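You operate a simulated robot arm through the tools that you are given. There is no shell and no other tool. Be economical: measure what you need, move in short steps, check, and stop when the job is done.

You run a simulated robot arm. Do the job below in one go: nothing can be reset, and whatever is moved stays where it is left.

## Task
Plug the cream table's blue hose into N27 and run its cylinder rod out to 100 mm.
Fine: set and lock the rod stop, and plug in, before you turn the air on; leave it on; leave the dial and the other hoses.

It is judged by the outcome, as a careful person would: the job done as asked, and still so three seconds after it is handed in. It fails if anything else is knocked over, pushed out of place, dropped, spilled or broken.

## Robot
A 6-joint arm with a two-finger parallel gripper, fixed in place. Base frame: the origin is at the foot of the arm, x ahead of it, y to its left, z up; the work surface is at about z = 816. Units: mm, degrees, N and s.
With the tool pointing down near the work surface it reaches from about 260 to 680 mm from the base axis. Its first joint turns from -66.0 to 66.0 degrees. Payload 2.9 kg.
Tool frame: the origin (TCP) lies between the finger pads and is the grasp point; the fingertips stand 30 mm ahead of it; z points along the fingers, y is the line along which they close. The gripper opens to 110 mm. The fingers are 20 mm wide and 10 mm thick; the gripper's body (48 by 112 mm) begins 55 mm behind the TCP.
Orientation is that of the tool frame in the base frame, as [roll, pitch, yaw] about the fixed x, y, z axes, in that order (R = Rz(yaw) Ry(pitch) Rx(roll)). With the fingers straight down and closing along the base's y, the tool's x points along the base's -x, its y along +y and its z along -z.

## Interface
- The arm moves only by the tool send_rows. Its argument "plan" is text: rows parted by semicolons, each of 7 numbers parted by spaces: the opening, from 0 (shut) to 1 (fully open), then the shift along the base's x, y, z in mm, then the turn, a rotation vector about the base's x, y, z in degrees. In form: grip dx dy dz wx wy wz; .... A call has 1 to 12 rows; each row shifts and turns the commanded pose from where the row before left it. Each row takes 0.2 s and may step no farther than 50 mm and 8.6 degrees from the row before; otherwise, or with a gripper value out of range, the whole call is refused. Where a pose cannot be reached the arm comes as near as it can. A force on the tool above 40 N (or 10 N above the force at the start of the call, whichever is more), or a blocked arm, ends the call early, and 0.2 s more pass. Each finger travels about 108 mm/s and halts on what it meets, pressing with about 31 N; the grip force reading is that of the motor and also rises with nothing between the fingers. The clock runs only during rows and for 0.2 s after the last one: add rows that do not move to give the fingers time. It gives the time, the measured TCP pose, the force on the tool (base axes), the opening and the grip force at its end, in the units of the frame above (readings bear some noise).
- Cameras (640 x 400 px; columns grow to the right, rows downward): "scene" is fixed at [74.7, 431.6, 1381.3]; the picture's right is [-0.79, -0.61, 0.00], its down [-0.38, 0.49, -0.79] and it looks along [0.48, -0.62, -0.62] (base axes); focal length 364 px, centre (320, 200). "wrist" rides on the gripper at [-36, 0, -57] in the tool frame; the picture's right is [0.00, -1.00, 0.00], its down [0.97, 0.00, -0.24] and it looks along [0.24, 0.00, 0.97] (tool axes); focal length 218 px, centre (320, 200). There is no depth. A picture from a camera that has moved, and an enlarged one, comes with that camera's place and axes in the base frame and with its lens.
- snapshot(camera): a new picture of that camera. The clock stands still meanwhile.
- enlarge(camera, box): a new picture of the part [left, top, right, bottom] of that camera's present view, enlarged. The clock stands still meanwhile.
- hand_in(): hands the job in; it is judged then, once.

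Work in short steps. Places have to be worked out from the pictures, the camera data and where the tool is seen: move nearer, look again, correct. Check each grasp and each placing, and mend what went wrong. You have 120 turns and 84 pictures in all, those below and enlarged ones among them. Open the gripper and draw the arm clear of the work before you hand the job in, unless the task says otherwise; then end with one line.

The tools are called as name(argument=value, ...) on one line, values as JSON. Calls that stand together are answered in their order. send_rows: Moves the arm, as the interface text tells. Its arguments: {"type":"object","properties":{"plan":{"type":"string"}},"required":["plan"]} The other tools are called the same way: snapshot (camera) takes a picture; enlarge (camera, box) takes an enlarged picture of a part of a camera's view; hand_in () hands the job in.

At the start:

```text
t: 0.0
position: [375.5, -180.8, 1100.1]
tcp_rot: [-180.0, 0.1, 179.9]
wrist_force: [-0.4, 0.7, 0.2]
finger_gap: 110.2
finger_force: 0.1
```

scene: 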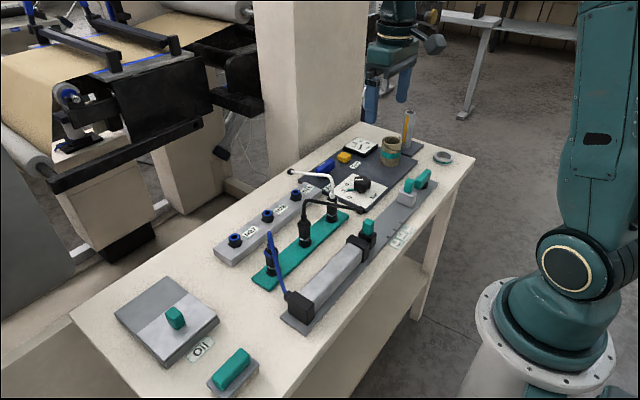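
wrist: 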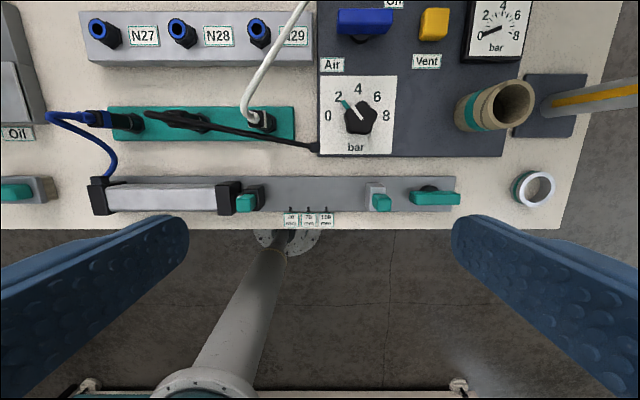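

The pictures show a bench with hoses, sockets N27–N29, a cylinder with a sliding stop, and an air panel. I'll enlarge both views for details.

enlarge(camera="scene", box=[200, 120, 480, 340])

enlarge(camera="wrist", box=[30, 0, 350, 230])

enlarge(camera="wrist", box=[210, 0, 530, 240])

```text
1.82 times, centred on (340, 230) of scene
camera zoom: at [74.7, 431.6, 1381.3], right [-0.79, -0.61, 0.0], down [-0.38, 0.49, -0.79], along [0.48, -0.62, -0.62], focal length 662 px, centre (284, 146)
```

zoom: 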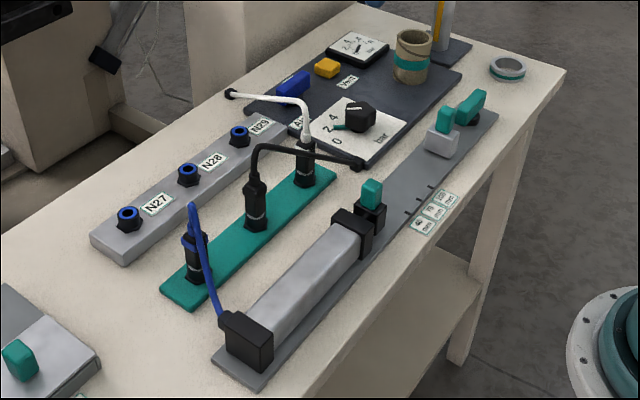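

```text
1.74 times, centred on (190, 115) of wrist
camera zoom: at [412.9, -179.1, 1158.5], right [0.0, -1.0, 0.0], down [-0.97, 0.0, 0.24], along [-0.24, 0.0, -0.97], focal length 380 px, centre (546, 348)
```

zoom: 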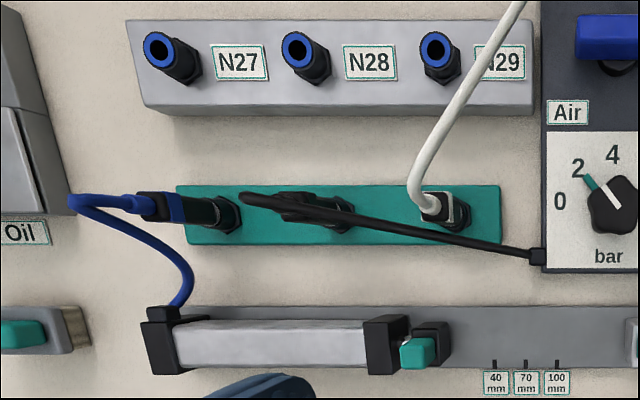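

```text
1.67 times, centred on (370, 120) of wrist
camera zoom: at [412.9, -179.1, 1158.5], right [0.0, -1.0, 0.0], down [-0.97, 0.0, 0.24], along [-0.24, 0.0, -0.97], focal length 364 px, centre (237, 333)
```

zoom: 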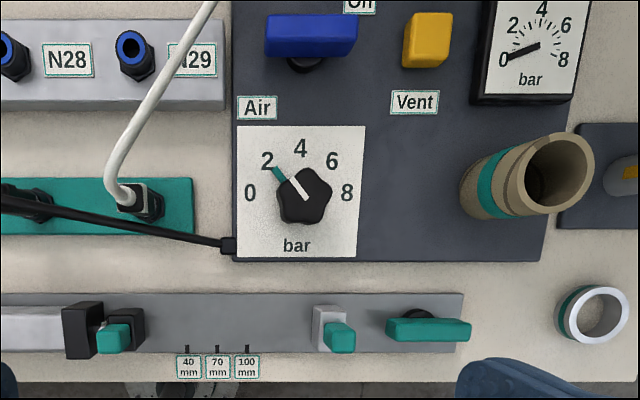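

I'll move closer to the stop and rail to see how the stop and its lock work.

send_rows(plan="1 -10 -15 -45 0 0 0; 1 -10 -15 -45 0 0 0; 1 -5 -15 -45 0 0 0; 1 0 -15 0 0 0 0")

snapshot(camera="wrist")

enlarge(camera="scene", box=[360, 150, 460, 220])

```text
t: 1.0
position: [352.9, -239.8, 965.7]
tcp_rot: [-179.9, 0.0, -180.0]
wrist_force: [-0.4, 0.8, -0.6]
finger_gap: 110.0
finger_force: 0.1
```

```text
78 pictures are left
camera wrist: at [389.1, -238.6, 1022.8], right [0.0, -1.0, 0.0], down [-0.97, 0.0, 0.24], along [-0.24, 0.0, -0.97], focal length 218 px, centre (320, 200)
```

wrist: 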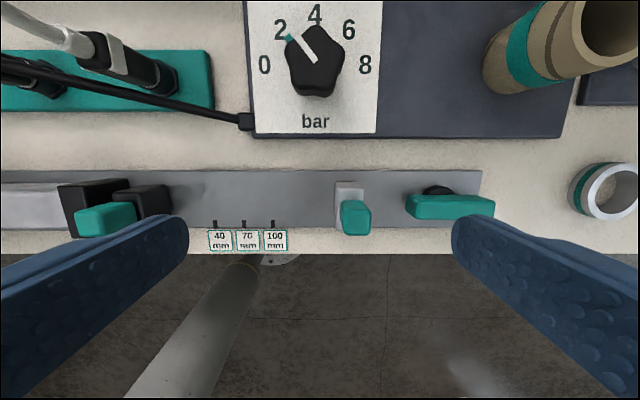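

```text
5.71 times, centred on (410, 185) of scene
camera zoom: at [74.7, 431.6, 1381.3], right [-0.79, -0.61, 0.0], down [-0.38, 0.49, -0.79], along [0.48, -0.62, -0.62], focal length 2079 px, centre (-194, 286)
```

zoom: 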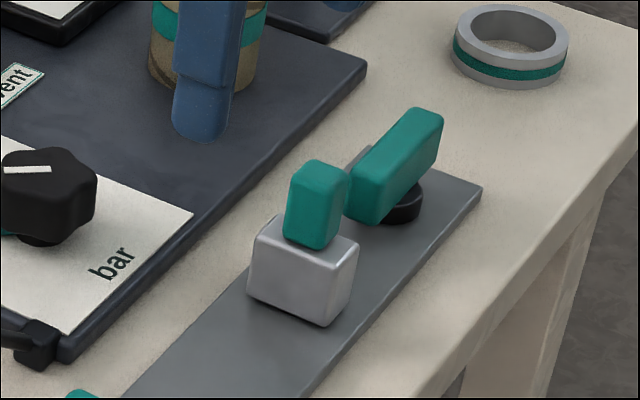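

enlarge(camera="scene", box=[330, 200, 430, 270])

enlarge(camera="wrist", box=[0, 150, 320, 260])

enlarge(camera="scene", box=[300, 120, 420, 200])

```text
5.71 times, centred on (380, 235) of scene
camera zoom: at [74.7, 431.6, 1381.3], right [-0.79, -0.61, 0.0], down [-0.38, 0.49, -0.79], along [0.48, -0.62, -0.62], focal length 2079 px, centre (-23, 0)
```

zoom: 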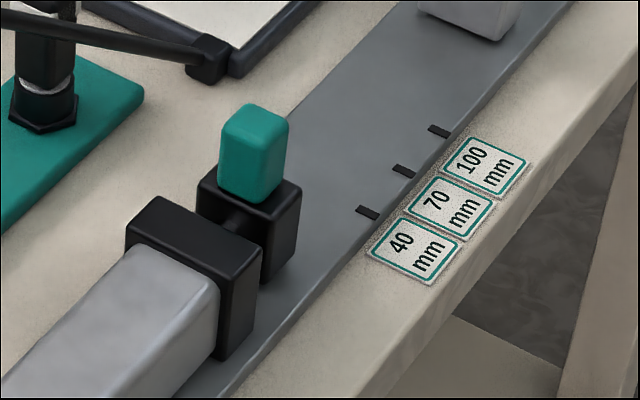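

```text
2.00 times, centred on (160, 205) of wrist
camera zoom: at [389.1, -238.6, 1022.8], right [0.0, -1.0, 0.0], down [-0.97, 0.0, 0.24], along [-0.24, 0.0, -0.97], focal length 436 px, centre (640, 190)
```

zoom: 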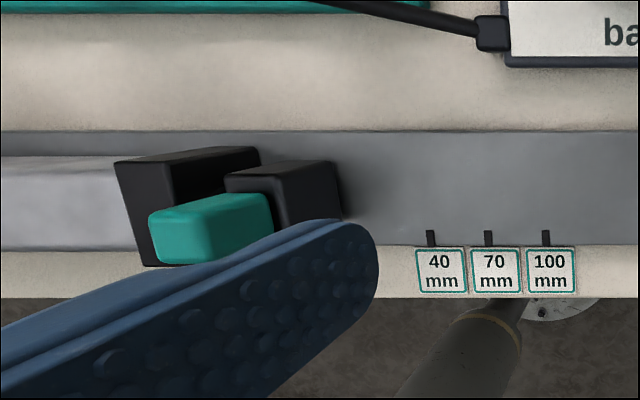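

```text
5.00 times, centred on (360, 160) of scene
camera zoom: at [74.7, 431.6, 1381.3], right [-0.79, -0.61, 0.0], down [-0.38, 0.49, -0.79], along [0.48, -0.62, -0.62], focal length 1819 px, centre (120, 400)
```

zoom: 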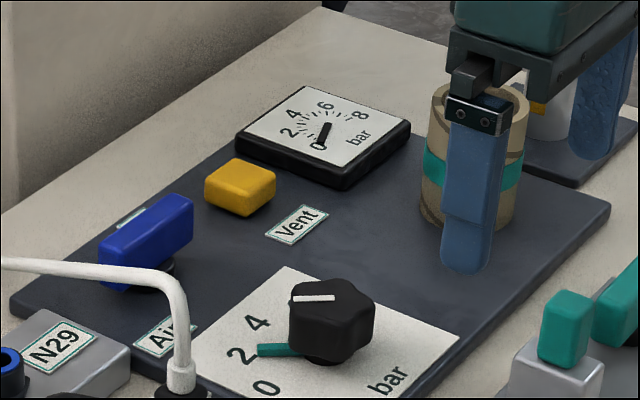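

The stop is the grey block (face at about y=-257, handle centre near x=340, y=-263). It must go about 67 mm in +y so its face lies on the 100 mark. I'll move over its handle with the fingers part-closed and look.

send_rows(plan="0.4 -7 -13 0 0 0 0; 0.4 -6 -10 -20 0 0 0; 0.4 0 0 -15 0 0 0; 0.4 0 0 0 0 0 0")

snapshot(camera="wrist")

enlarge(camera="scene", box=[360, 140, 460, 210])

```text
t: 2.0
position: [339.5, -263.7, 931.4]
tcp_rot: [180.0, -0.1, -180.0]
wrist_force: [0.3, -0.1, 0.5]
finger_gap: 43.8
finger_force: 0.2
```

```text
73 pictures are left
camera wrist: at [375.4, -262.1, 987.7], right [0.0, -1.0, 0.0], down [-0.97, 0.0, 0.24], along [-0.24, 0.0, -0.97], focal length 218 px, centre (320, 200)
```

wrist: 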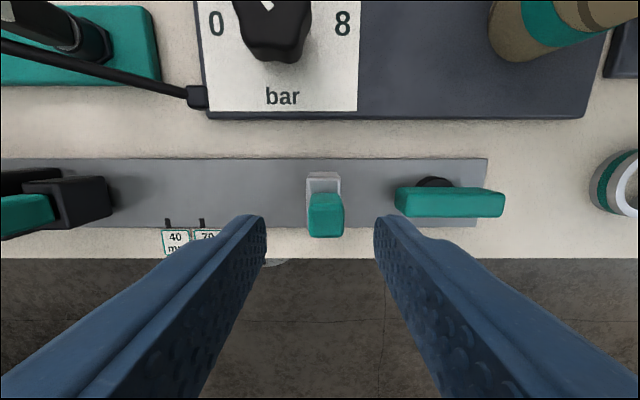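

```text
5.71 times, centred on (410, 175) of scene
camera zoom: at [74.7, 431.6, 1381.3], right [-0.79, -0.61, 0.0], down [-0.38, 0.49, -0.79], along [0.48, -0.62, -0.62], focal length 2079 px, centre (-194, 343)
```

zoom: 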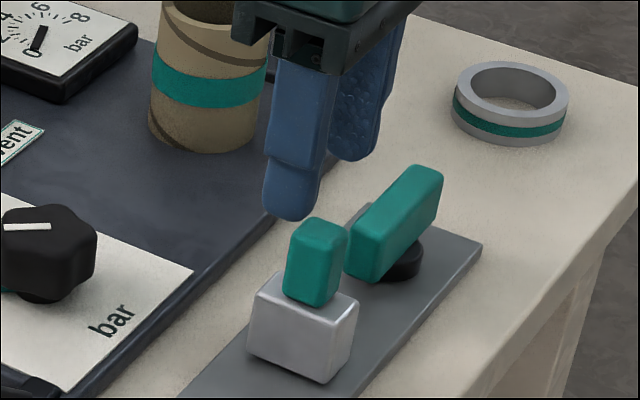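

Handle centre is about (336,-265), about 19 mm wide in y; the lock lever's end is at about y=-301. I'll narrow the opening and go down around it.

send_rows(plan="0.33 -3 -1 0 0 0 0; 0.33 0 0 -25 0 0 0; 0.33 0 0 -22 0 0 0; 0.33 0 0 0 0 0 0")

snapshot(camera="wrist")

enlarge(camera="scene", box=[360, 140, 460, 210])

```text
t: 3.0
position: [334.8, -263.3, 882.5]
tcp_rot: [-180.0, -0.1, -179.9]
wrist_force: [0.4, 0.2, 0.2]
finger_gap: 36.3
finger_force: 0.0
```

```text
71 pictures are left
camera wrist: at [371.6, -263.4, 940.3], right [0.0, -1.0, 0.0], down [-0.97, 0.0, 0.24], along [-0.24, 0.0, -0.97], focal length 218 px, centre (320, 200)
```

wrist: 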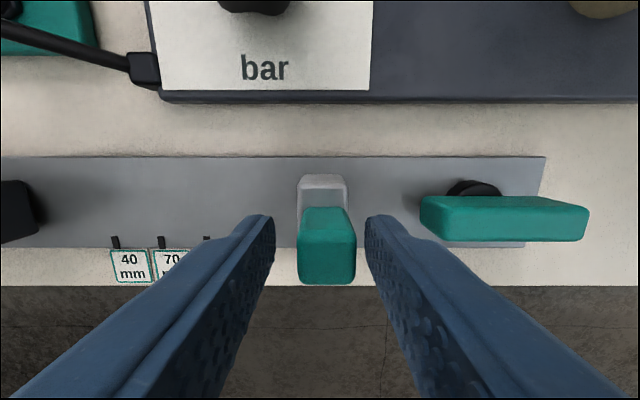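

```text
5.71 times, centred on (410, 175) of scene
camera zoom: at [74.7, 431.6, 1381.3], right [-0.79, -0.61, 0.0], down [-0.38, 0.49, -0.79], along [0.48, -0.62, -0.62], focal length 2079 px, centre (-194, 343)
```

zoom: 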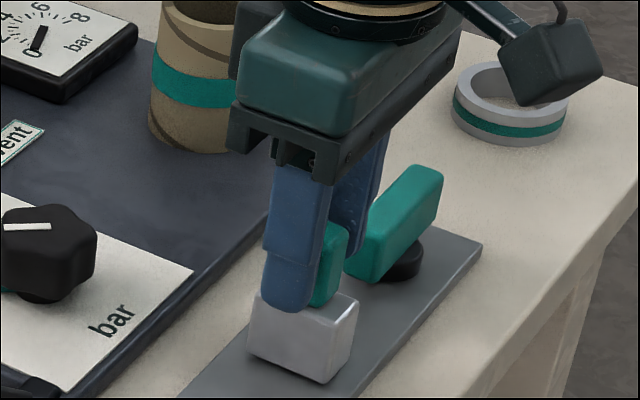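

The fingers straddle the handle; I'll close on it.

send_rows(plan="0.33 0 -2 0 0 0 0; 0.1 0 0 0 0 0 0; 0.1 0 0 0 0 0 0; 0.1 0 0 0 0 0 0")

```text
t: 4.0
position: [335.3, -266.6, 883.8]
tcp_rot: [180.0, -0.1, -179.9]
wrist_force: [0.9, 0.8, 0.1]
finger_gap: 19.8
finger_force: 45.0
```

Gripped (19.8 mm). I'll slide the stop a small test distance in +y.

send_rows(plan="0.1 0 5 0 0 0 0; 0.1 0 5 0 0 0 0; 0.1 0 10 0 0 0 0")

enlarge(camera="scene", box=[350, 140, 470, 220])

```text
t: 4.8
position: [336.1, -246.2, 884.4]
tcp_rot: [179.9, 0.1, -180.0]
wrist_force: [7.3, -0.7, -11.4]
finger_gap: 20.0
finger_force: 44.9
```

```text
5.00 times, centred on (410, 180) of scene
camera zoom: at [75.0, 431.5, 1381.3], right [-0.79, -0.61, 0.0], down [-0.38, 0.49, -0.79], along [0.48, -0.62, -0.62], focal length 1819 px, centre (-130, 300)
```

zoom: 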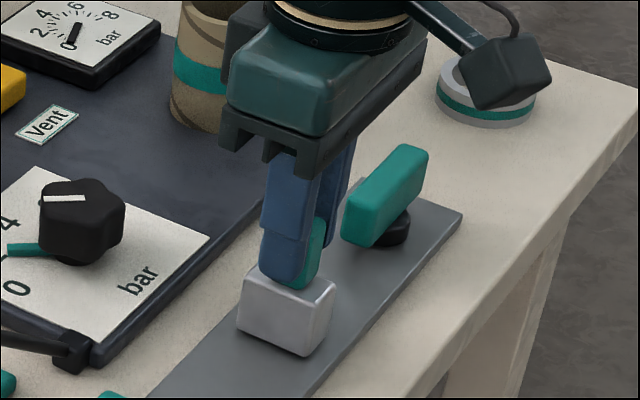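

It slides freely, so the lock is open. I'll move on 42 mm, then check against the marks.

send_rows(plan="0.1 0 11 0 0 0 0; 0.1 0 11 0 0 0 0; 0.1 0 10 0 0 0 0; 0.1 0 10 0 0 0 0; 0.1 0 0 0 0 0 0")

enlarge(camera="scene", box=[350, 170, 450, 240])

snapshot(camera="wrist")

```text
t: 6.0
position: [335.6, -204.3, 884.1]
tcp_rot: [180.0, -0.1, -179.9]
wrist_force: [11.1, 0.6, -23.2]
finger_gap: 19.9
finger_force: 44.8
```

```text
5.71 times, centred on (400, 205) of scene
camera zoom: at [75.2, 431.5, 1381.3], right [-0.79, -0.61, 0.0], down [-0.38, 0.49, -0.79], along [0.48, -0.62, -0.62], focal length 2079 px, centre (-137, 171)
```

zoom: 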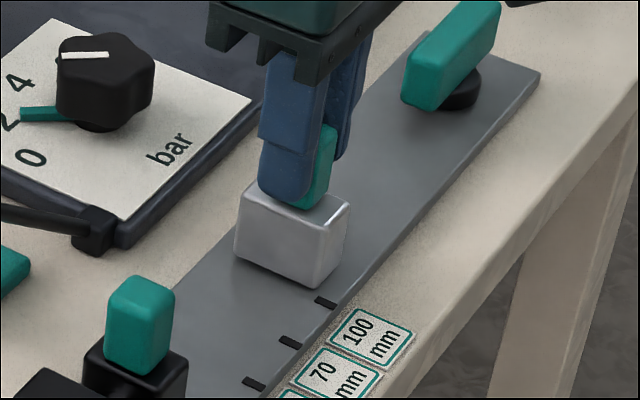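

```text
67 pictures are left
camera wrist: at [371.8, -203.3, 940.9], right [0.0, -1.0, 0.0], down [-0.97, 0.0, 0.24], along [-0.24, 0.0, -0.97], focal length 218 px, centre (320, 200)
```

wrist: 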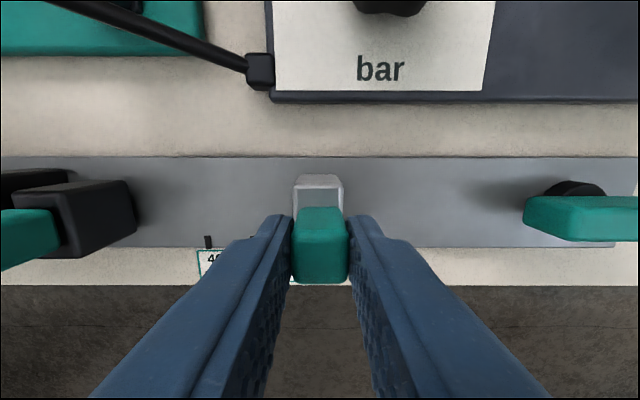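

The face is roughly 4–5 mm short of the 100 mark. I'll move 4 mm and zoom closer.

send_rows(plan="0.1 0 2 0.5 0 0 0; 0.1 0 2 0.5 0 0 0; 0.1 0 0 0 0 0 0")

enlarge(camera="scene", box=[380, 200, 430, 235])

```text
t: 6.8
position: [334.7, -199.7, 885.2]
tcp_rot: [180.0, -0.1, 180.0]
wrist_force: [6.1, -1.6, -28.8]
finger_gap: 19.9
finger_force: 44.7
```

```text
11.43 times, centred on (405, 218) of scene
camera zoom: at [75.2, 431.4, 1381.3], right [-0.79, -0.61, 0.0], down [-0.38, 0.49, -0.79], along [0.48, -0.62, -0.62], focal length 4158 px, centre (-651, 0)
```

zoom: 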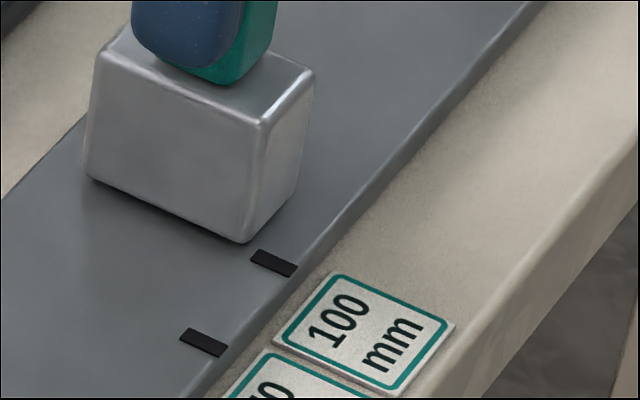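

About 1.5–2 mm remain, and the tool pulls up slightly, so I'll ease it down while finishing.

send_rows(plan="0.1 0 0.8 -1 0 0 0; 0.1 0 0.9 -0.7 0 0 0; 0.1 0 0 0 0 0 0")

enlarge(camera="scene", box=[380, 200, 430, 235])

```text
t: 7.6
position: [333.8, -199.6, 885.4]
tcp_rot: [-179.9, 0.1, 179.9]
wrist_force: [-7.8, -0.5, 17.2]
finger_gap: 19.8
finger_force: 44.7
```

```text
11.43 times, centred on (405, 218) of scene
camera zoom: at [74.4, 431.7, 1381.3], right [-0.79, -0.61, 0.0], down [-0.38, 0.49, -0.79], along [0.48, -0.62, -0.62], focal length 4158 px, centre (-651, 0)
```

zoom: 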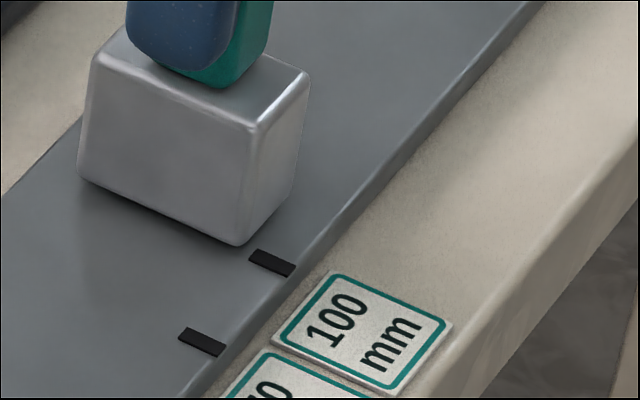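

send_rows(plan="0.1 0 1.1 0.7 0 0 0; 0.1 0 0 0 0 0 0")

enlarge(camera="scene", box=[380, 200, 430, 235])

```text
t: 8.2
position: [334.2, -197.7, 884.2]
tcp_rot: [-180.0, 0.1, -180.0]
wrist_force: [-10.4, 0.4, 23.0]
finger_gap: 19.7
finger_force: 45.6
```

```text
11.43 times, centred on (405, 218) of scene
camera zoom: at [74.3, 431.7, 1381.3], right [-0.79, -0.61, 0.0], down [-0.38, 0.49, -0.79], along [0.48, -0.62, -0.62], focal length 4158 px, centre (-651, 0)
```

zoom: 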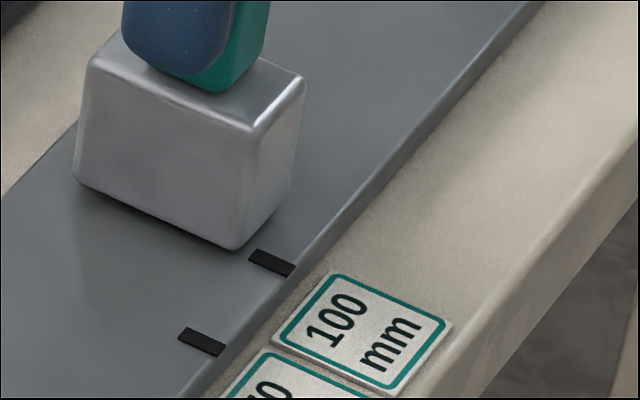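

The stop's face now lines up with the 100 mark. I'll release it, rise, and go look at the lock lever.

send_rows(plan="0.1 0 0 -0.5 0 0 0; 0.33 0 0 1 0 0 0; 0.33 0 0 0 0 0 0; 0.33 0 0 40 0 0 0; 0.33 0 -40 40 0 0 0; 0.4 0 -48 20 0 0 0; 0.4 0 -30 0 0 0 0; 0.4 0 0 0 0 0 0")

snapshot(camera="wrist")

enlarge(camera="scene", box=[370, 140, 470, 240])

```text
refused: row 5 steps farther than a row can; nothing moved
```

```text
63 pictures are left
camera wrist: at [371.4, -197.0, 941.9], right [0.0, -1.0, 0.0], down [-0.97, 0.0, 0.24], along [-0.24, 0.0, -0.97], focal length 218 px, centre (320, 200)
```

wrist: 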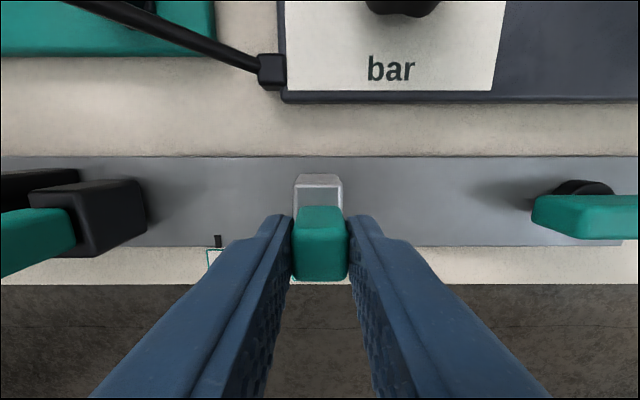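

```text
4.00 times, centred on (420, 190) of scene
camera zoom: at [74.3, 431.7, 1381.3], right [-0.79, -0.61, 0.0], down [-0.38, 0.49, -0.79], along [0.48, -0.62, -0.62], focal length 1456 px, centre (-80, 240)
```

zoom: 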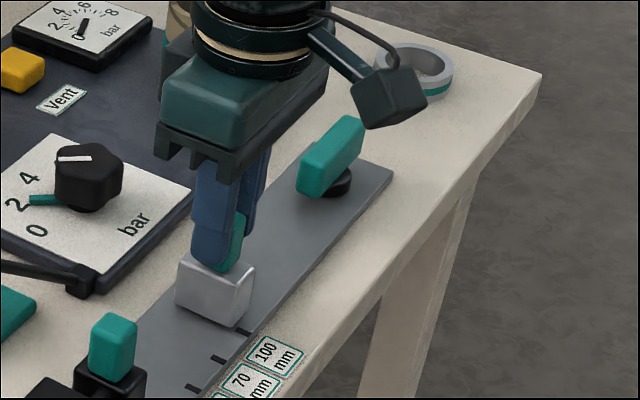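

The call was refused for too large a step; I'll send it again with shorter rows.

send_rows(plan="0.33 0 0 1 0 0 0; 0.33 0 0 0 0 0 0; 0.33 0 0 40 0 0 0; 0.33 0 -30 30 0 0 0; 0.4 0 -45 15 0 0 0; 0.4 0 -45 0 0 0 0; 0.4 0 0 0 0 0 0")

snapshot(camera="wrist")

enlarge(camera="scene", box=[380, 160, 480, 230])

```text
t: 9.8
position: [335.6, -318.4, 969.2]
tcp_rot: [-180.0, 0.0, -180.0]
wrist_force: [-0.5, -0.3, -0.3]
finger_gap: 44.1
finger_force: 0.0
```

```text
61 pictures are left
camera wrist: at [372.0, -317.7, 1026.4], right [0.0, -1.0, 0.0], down [-0.97, 0.0, 0.24], along [-0.24, 0.0, -0.97], focal length 218 px, centre (320, 200)
```

wrist: 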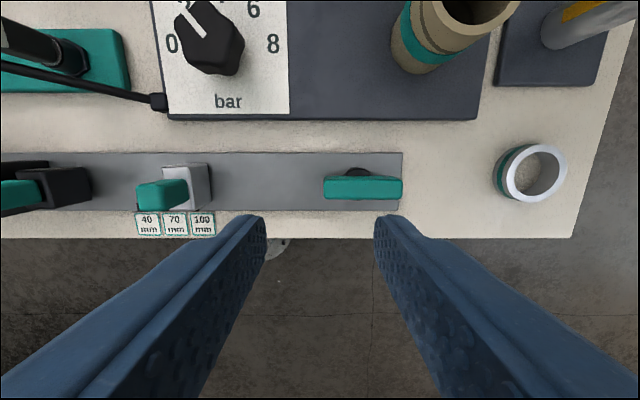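

```text
5.71 times, centred on (430, 195) of scene
camera zoom: at [74.7, 431.6, 1381.3], right [-0.79, -0.61, 0.0], down [-0.38, 0.49, -0.79], along [0.48, -0.62, -0.62], focal length 2079 px, centre (-309, 229)
```

zoom: 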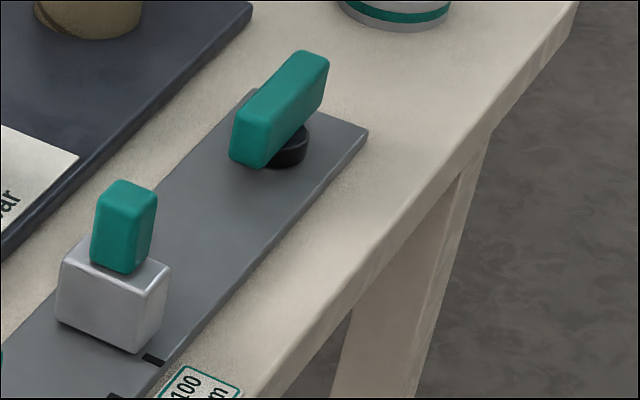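

The stop's edge stays on the 100 mark. The lock lever lies along y with its pivot near (341,-352) and its top at about z=847. I'll move over it and turn the gripper 90° so it closes along x.

send_rows(plan="0.4 5 -20 0 0 0 -8.5; 0.4 0 -14 0 0 0 -8.5; 0.4 0 0 0 0 0 -8.5; 0.4 0 0 0 0 0 -8.5; 0.4 0 0 0 0 0 -8.5; 0.4 0 0 0 0 0 -8.5; 0.4 0 0 0 0 0 -8.5; 0.4 0 0 0 0 0 -8.5; 0.4 0 0 0 0 0 -8.5; 0.4 0 0 0 0 0 -8.5; 0.4 0 0 -30 0 0 -5; 0.4 0 0 0 0 0 0")

snapshot(camera="wrist")

snapshot(camera="scene")

```text
t: 12.4
position: [339.9, -351.9, 940.6]
tcp_rot: [-180.0, -0.1, 89.9]
wrist_force: [-0.9, 0.3, -0.5]
finger_gap: 44.1
finger_force: 0.1
```

```text
59 pictures are left
camera wrist: at [340.4, -386.9, 997.2], right [-1.0, 0.0, 0.0], down [0.0, 0.97, 0.24], along [0.0, 0.24, -0.97], focal length 218 px, centre (320, 200)
```

wrist: 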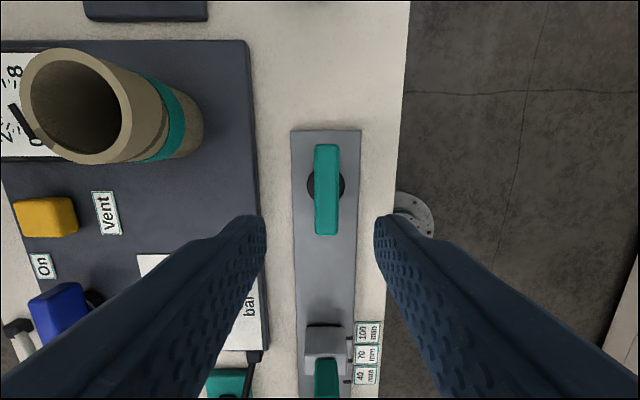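

```text
58 pictures are left
```

scene: 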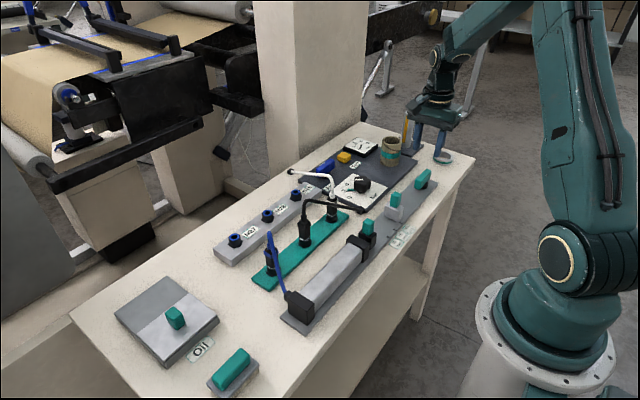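

The pivot is about (335.5,-356). I'll correct and go down over the lever.

send_rows(plan="0.4 -4.5 -4 -20 0 0 0; 0.4 0 0 -35 0 0 0; 0.4 0 0 -24 0 0 0; 0.4 0 0 0 0 0 0")

snapshot(camera="wrist")

enlarge(camera="scene", box=[380, 130, 480, 200])

```text
t: 13.4
position: [334.6, -356.0, 862.2]
tcp_rot: [-180.0, 0.0, 90.0]
wrist_force: [0.1, -0.3, 0.4]
finger_gap: 44.0
finger_force: 0.0
```

```text
57 pictures are left
camera wrist: at [334.4, -390.7, 918.9], right [-1.0, 0.0, 0.0], down [0.0, 0.97, 0.24], along [0.0, 0.24, -0.97], focal length 218 px, centre (320, 200)
```

wrist: 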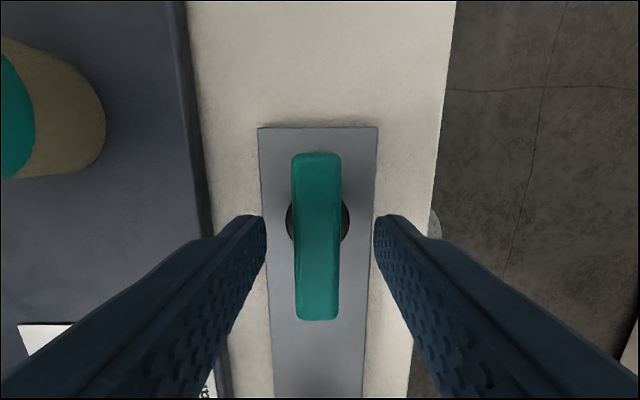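

```text
5.71 times, centred on (430, 165) of scene
camera zoom: at [74.7, 431.6, 1381.3], right [-0.79, -0.61, 0.0], down [-0.38, 0.49, -0.79], along [0.48, -0.62, -0.62], focal length 2079 px, centre (-309, 400)
```

zoom: 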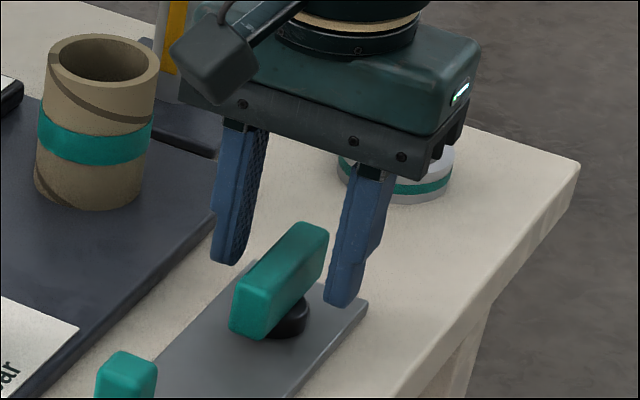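

Well centred. I'll go 4 mm lower and close on the lever.

send_rows(plan="0.4 0 0 -4 0 0 0; 0.08 0 0 0 0 0 0; 0.08 0 0 0 0 0 0; 0.08 0 0 0 0 0 0")

```text
t: 14.4
position: [335.9, -354.6, 858.3]
tcp_rot: [180.0, 0.1, 90.0]
wrist_force: [5.9, 0.1, -1.2]
finger_gap: 17.9
finger_force: 45.4
```

The lever is held (17.9 mm). I'll try a small turn and see whether it follows.

send_rows(plan="0.08 0 0 0 0 0 -6; 0.08 0 0 0 0 0 -8; 0.08 0 0 0 0 0 -8; 0.08 0 0 0 0 0 0")

snapshot(camera="wrist")

enlarge(camera="scene", box=[380, 130, 480, 200])

```text
t: 15.4
position: [333.1, -353.8, 858.6]
tcp_rot: [-179.8, 0.0, 68.1]
wrist_force: [-2.7, -0.3, 3.0]
finger_gap: 27.0
finger_force: 44.8
```

```text
55 pictures are left
camera wrist: at [322.2, -387.6, 915.0], right [-0.93, 0.37, 0.0], down [0.36, 0.9, 0.24], along [0.09, 0.22, -0.97], focal length 218 px, centre (320, 200)
```

wrist: 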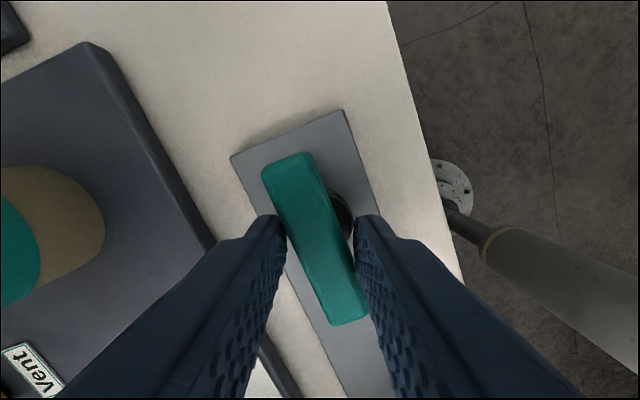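

```text
5.71 times, centred on (430, 165) of scene
camera zoom: at [74.6, 431.6, 1381.3], right [-0.79, -0.61, 0.0], down [-0.38, 0.49, -0.79], along [0.48, -0.62, -0.62], focal length 2079 px, centre (-309, 400)
```

zoom: 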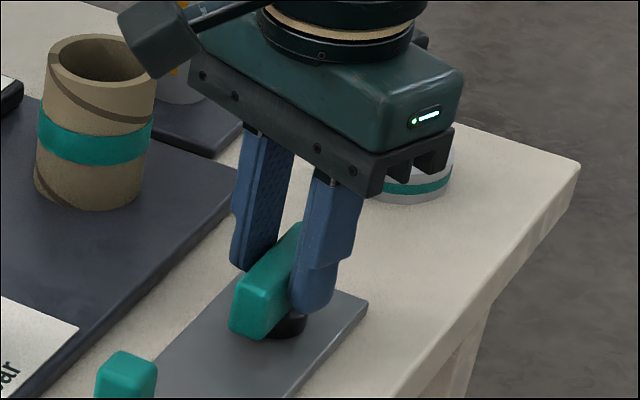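

The lever did not follow that way (it hit its stop). I'll go back and turn it the other way.

send_rows(plan="0.08 0 0 0 0 0 8; 0.08 0 0 0 0 0 8; 0.08 1 -1 0 0 0 6; 0.08 0 0 0 0 0 0; 0.08 0 0 0 0 0 7; 0.08 0 0 0 0 0 7; 0.08 0 0 0 0 0 7; 0.08 0 0 0 0 0 0")

enlarge(camera="scene", box=[380, 130, 480, 200])

```text
t: 17.2
position: [335.7, -355.9, 857.4]
tcp_rot: [-179.9, -0.2, 111.0]
wrist_force: [-22.0, 9.5, 17.1]
finger_gap: 17.7
finger_force: 45.9
```

```text
5.71 times, centred on (430, 165) of scene
camera zoom: at [74.0, 432.0, 1381.2], right [-0.79, -0.61, 0.0], down [-0.38, 0.49, -0.79], along [0.48, -0.62, -0.62], focal length 2079 px, centre (-309, 400)
```

zoom: 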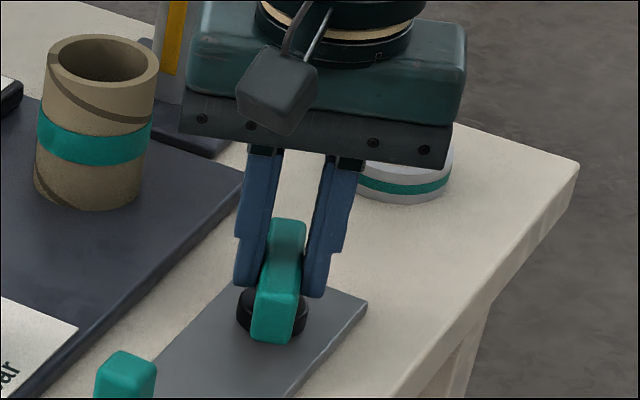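

It follows this way, staying gripped at 17.7 mm. I'll continue to about 90°.

send_rows(plan="0.08 -0.7 0.3 0.5 0 0 8; 0.08 0 0 0 0 0 8; 0.08 0 0 0 0 0 8; 0.08 0 0 0 0 0 8; 0.08 0 0 0 0 0 0")

```text
t: 18.4
position: [336.0, -354.7, 857.7]
tcp_rot: [-180.0, 0.0, 143.1]
wrist_force: [-17.6, 6.5, 3.4]
finger_gap: 17.8
finger_force: 44.9
```

send_rows(plan="0.08 -0.5 0 0 0 0 8; 0.08 0 0 0 0 0 8; 0.08 0 0 0 0 0 8; 0.08 0 0 0 0 0 8; 0.08 0 0 0 0 0 5; 0.08 0 0 0 0 0 0")

enlarge(camera="scene", box=[380, 130, 480, 200])

snapshot(camera="wrist")

```text
t: 19.8
position: [336.5, -355.0, 857.4]
tcp_rot: [179.9, 0.0, -179.9]
wrist_force: [-11.7, 4.6, -8.4]
finger_gap: 17.6
finger_force: 44.7
```

```text
5.71 times, centred on (430, 165) of scene
camera zoom: at [74.5, 431.6, 1381.3], right [-0.79, -0.61, 0.0], down [-0.38, 0.49, -0.79], along [0.48, -0.62, -0.62], focal length 2079 px, centre (-309, 400)
```

zoom: 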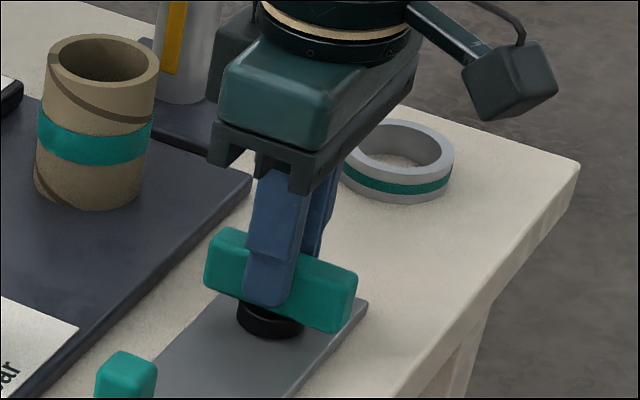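

```text
51 pictures are left
camera wrist: at [372.0, -354.7, 914.6], right [0.0, -1.0, 0.0], down [-0.97, 0.0, 0.24], along [-0.24, 0.0, -0.97], focal length 218 px, centre (320, 200)
```

wrist: 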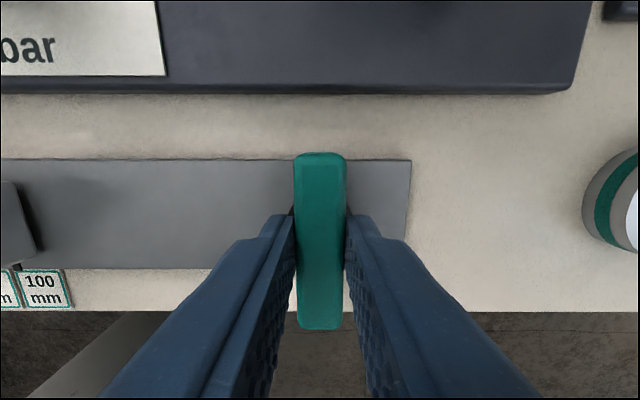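

The lever is now across the rail at 90°. I'll nudge a few more degrees to be sure it is at its end stop.

send_rows(plan="0.08 0 0 0 0 0 5; 0.08 0 0 0 0 0 5; 0.08 0 0 0 0 0 0")

snapshot(camera="wrist")

```text
t: 20.6
position: [337.1, -354.7, 858.5]
tcp_rot: [-180.0, 0.1, -169.8]
wrist_force: [4.7, 4.6, -16.7]
finger_gap: 21.6
finger_force: 45.4
```

```text
50 pictures are left
camera wrist: at [372.7, -348.3, 915.0], right [0.18, -0.98, 0.0], down [-0.96, -0.17, 0.24], along [-0.23, -0.04, -0.97], focal length 218 px, centre (320, 200)
```

wrist: 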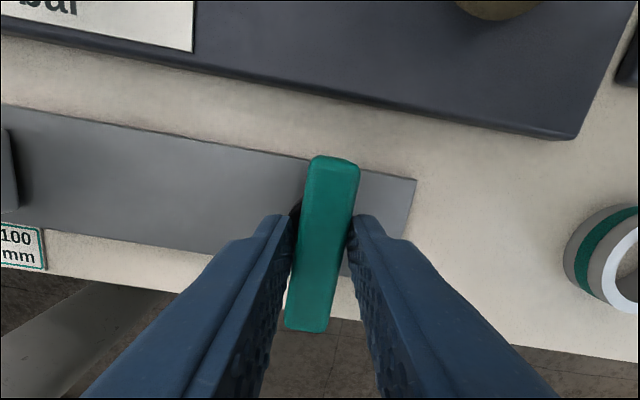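

The lever is at its end stop across the rail. I'll align back, release it, rise, and travel toward the blue plug at about (445,91).

send_rows(plan="0.08 0 0 0 0 0 -5; 0.08 0 0 0 0 0 -5; 0.35 0 0 0 0 0 0; 0.35 0 0 0 0 0 0; 0.35 0 0 45 0 0 0; 0.35 0 0 45 0 0 0; 0.35 0 0 45 0 0 0; 0.35 0 30 35 0 0 0")

enlarge(camera="scene", box=[360, 150, 460, 230])

enlarge(camera="scene", box=[200, 190, 340, 310])

```text
t: 22.4
position: [335.1, -324.2, 1028.9]
tcp_rot: [180.0, 0.0, 180.0]
wrist_force: [0.2, 1.0, -0.6]
finger_gap: 38.6
finger_force: 0.0
```

```text
5.00 times, centred on (410, 190) of scene
camera zoom: at [74.7, 431.6, 1381.3], right [-0.79, -0.61, 0.0], down [-0.38, 0.49, -0.79], along [0.48, -0.62, -0.62], focal length 1819 px, centre (-130, 250)
```

zoom: 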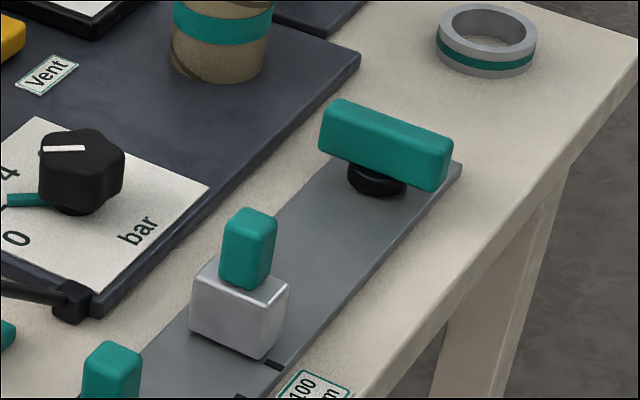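

```text
3.33 times, centred on (270, 250) of scene
camera zoom: at [74.7, 431.6, 1381.3], right [-0.79, -0.61, 0.0], down [-0.38, 0.49, -0.79], along [0.48, -0.62, -0.62], focal length 1213 px, centre (487, 33)
```

zoom: 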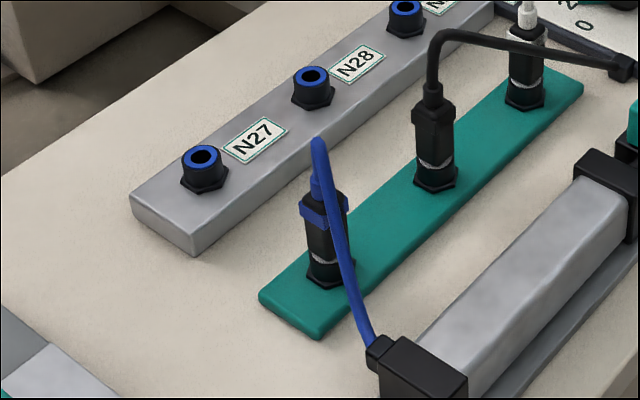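

The stop is set and locked. Now I'll travel above the blue plug.

send_rows(plan="0.45 12 46 0 0 0 0; 0.45 12 46 0 0 0 0; 0.45 12 46 0 0 0 0; 0.45 12 46 0 0 0 0; 0.45 12 46 0 0 0 0; 0.45 12 46 0 0 0 0; 0.45 12 46 0 0 0 0; 0.45 12 46 0 0 0 0; 0.45 9 45 0 0 0 0; 0.45 0 0 0 0 0 0")

snapshot(camera="wrist")

snapshot(camera="scene")

```text
t: 24.6
position: [441.0, 88.4, 1024.0]
tcp_rot: [179.9, 0.0, 180.0]
wrist_force: [-0.4, 0.5, -0.6]
finger_gap: 49.4
finger_force: 0.1
```

```text
47 pictures are left
camera wrist: at [477.9, 89.1, 1082.7], right [0.0, -1.0, 0.0], down [-0.97, 0.0, 0.24], along [-0.24, 0.0, -0.97], focal length 218 px, centre (320, 200)
```

wrist: 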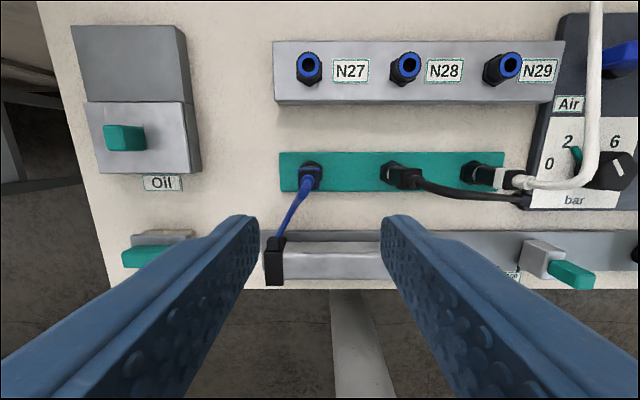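

```text
46 pictures are left
```

scene: 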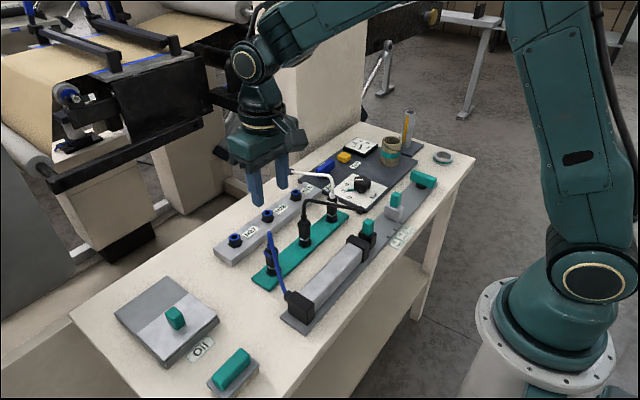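

enlarge(camera="wrist", box=[260, 130, 360, 200])

```text
5.71 times, centred on (310, 165) of wrist
camera zoom: at [477.9, 89.1, 1082.7], right [0.0, -1.0, 0.0], down [-0.97, 0.0, 0.24], along [-0.24, 0.0, -0.97], focal length 1247 px, centre (377, 400)
```

zoom: 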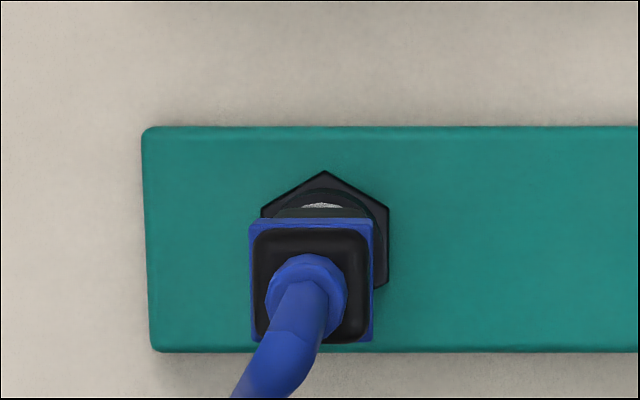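

The plug is at about (447,100), collar at z≈878. The hose exits toward -x between the fingers. I'll centre and go down in stages.

send_rows(plan="0.45 6 12 0 0 0 0; 0.45 0 0 -45 0 0 0; 0.45 0 0 -40 0 0 0; 0.45 0 0 0 0 0 0")

snapshot(camera="wrist")

enlarge(camera="scene", box=[210, 190, 350, 290])

```text
t: 25.6
position: [447.6, 102.1, 942.9]
tcp_rot: [180.0, 0.0, 179.9]
wrist_force: [-0.6, -0.4, -0.7]
finger_gap: 49.6
finger_force: 0.0
```

```text
44 pictures are left
camera wrist: at [483.8, 101.5, 1000.3], right [0.0, -1.0, 0.0], down [-0.97, 0.0, 0.24], along [-0.24, 0.0, -0.97], focal length 218 px, centre (320, 200)
```

wrist: 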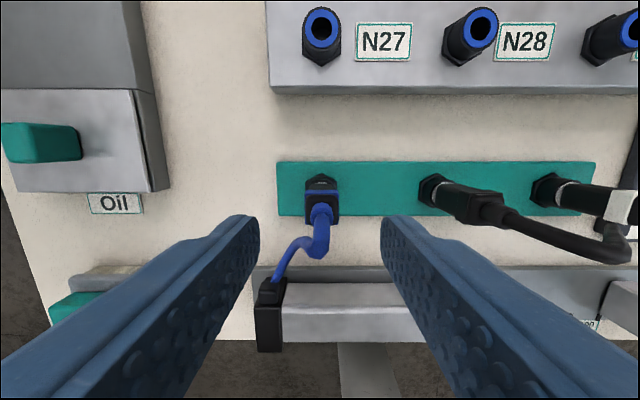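

```text
4.00 times, centred on (280, 240) of scene
camera zoom: at [74.7, 431.6, 1381.3], right [-0.79, -0.61, 0.0], down [-0.38, 0.49, -0.79], along [0.48, -0.62, -0.62], focal length 1456 px, centre (480, 40)
```

zoom: 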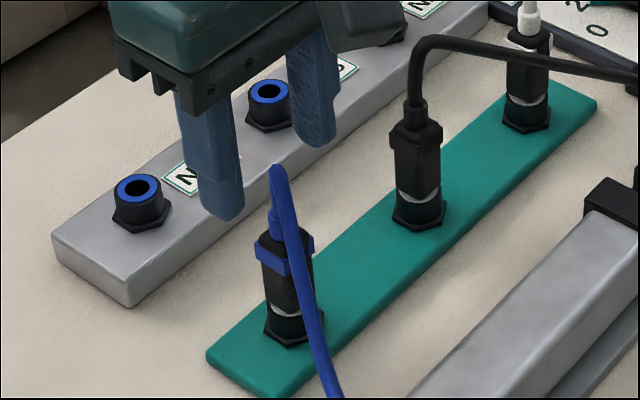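

send_rows(plan="0.45 0 -1 -30 0 0 0; 0.45 0 0 -20 0 0 0; 0.45 0 0 -12 0 0 0; 0.45 0 0 0 0 0 0")

snapshot(camera="wrist")

enlarge(camera="scene", box=[210, 190, 350, 290])

```text
t: 26.6
position: [447.3, 97.7, 881.0]
tcp_rot: [180.0, 0.0, -179.9]
wrist_force: [0.4, 0.7, 0.0]
finger_gap: 49.4
finger_force: 0.3
```

```text
42 pictures are left
camera wrist: at [482.8, 98.1, 937.5], right [0.0, -1.0, 0.0], down [-0.97, 0.0, 0.24], along [-0.24, 0.0, -0.97], focal length 218 px, centre (320, 200)
```

wrist: 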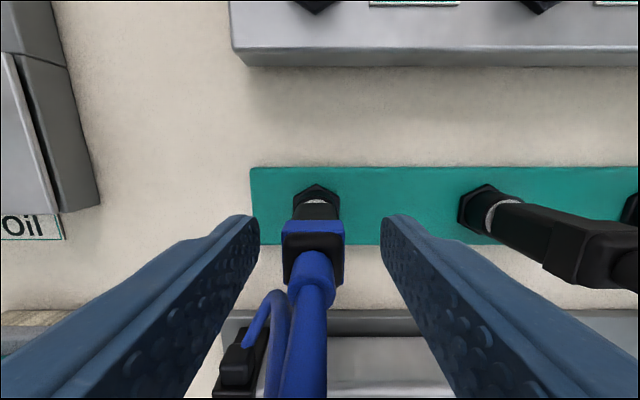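

```text
4.00 times, centred on (280, 240) of scene
camera zoom: at [74.7, 431.6, 1381.3], right [-0.79, -0.61, 0.0], down [-0.38, 0.49, -0.79], along [0.48, -0.62, -0.62], focal length 1456 px, centre (480, 40)
```

zoom: 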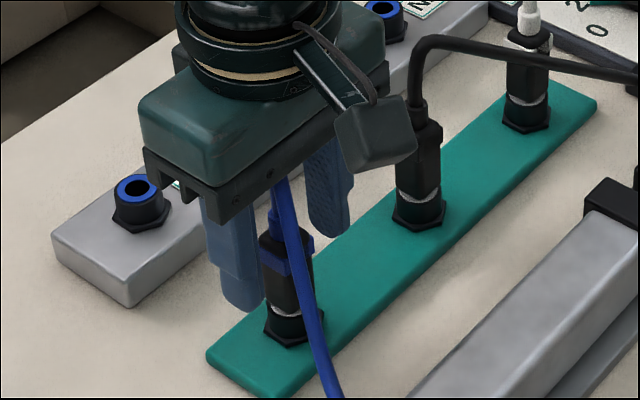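

The fingers straddle the collar. I'll shift +3 mm in y and close.

send_rows(plan="0.45 0 2.5 0 0 0 0; 0.1 0 0 0 0 0 0; 0.1 0 0 0 0 0 0; 0.1 0 0 0 0 0 0")

enlarge(camera="scene", box=[210, 190, 350, 290])

```text
t: 27.6
position: [445.6, 100.7, 880.4]
tcp_rot: [-180.0, 0.0, 180.0]
wrist_force: [-1.8, -4.3, 3.2]
finger_gap: 18.7
finger_force: 30.4
```

```text
4.00 times, centred on (280, 240) of scene
camera zoom: at [74.6, 431.5, 1381.3], right [-0.79, -0.61, 0.0], down [-0.38, 0.49, -0.79], along [0.48, -0.62, -0.62], focal length 1456 px, centre (480, 40)
```

zoom: 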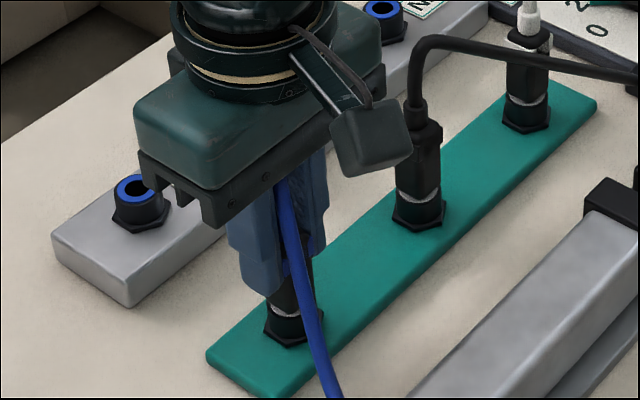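

Gripped (18.7 mm). I'll pull straight up.

send_rows(plan="0.08 0 0 4 0 0 0; 0.08 0 0 8 0 0 0; 0.08 0 0 12 0 0 0; 0.08 0 0 15 0 0 0; 0.08 0 0 0 0 0 0")

enlarge(camera="scene", box=[210, 170, 350, 290])

```text
t: 28.8
position: [445.8, 101.0, 920.4]
tcp_rot: [180.0, 0.0, 180.0]
wrist_force: [-0.6, 0.2, -1.3]
finger_gap: 18.8
finger_force: 31.0
```

```text
3.33 times, centred on (280, 230) of scene
camera zoom: at [74.7, 431.6, 1381.3], right [-0.79, -0.61, 0.0], down [-0.38, 0.49, -0.79], along [0.48, -0.62, -0.62], focal length 1213 px, centre (453, 100)
```

zoom: 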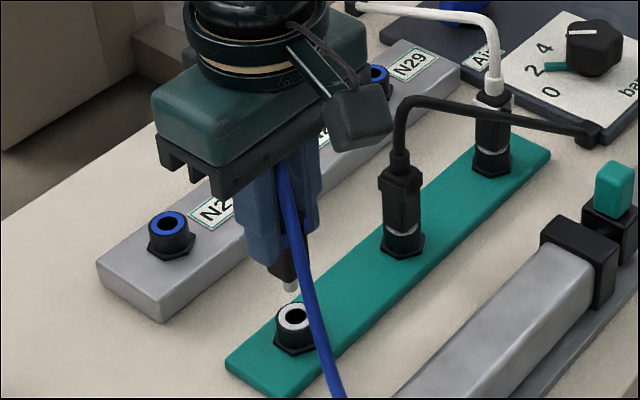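

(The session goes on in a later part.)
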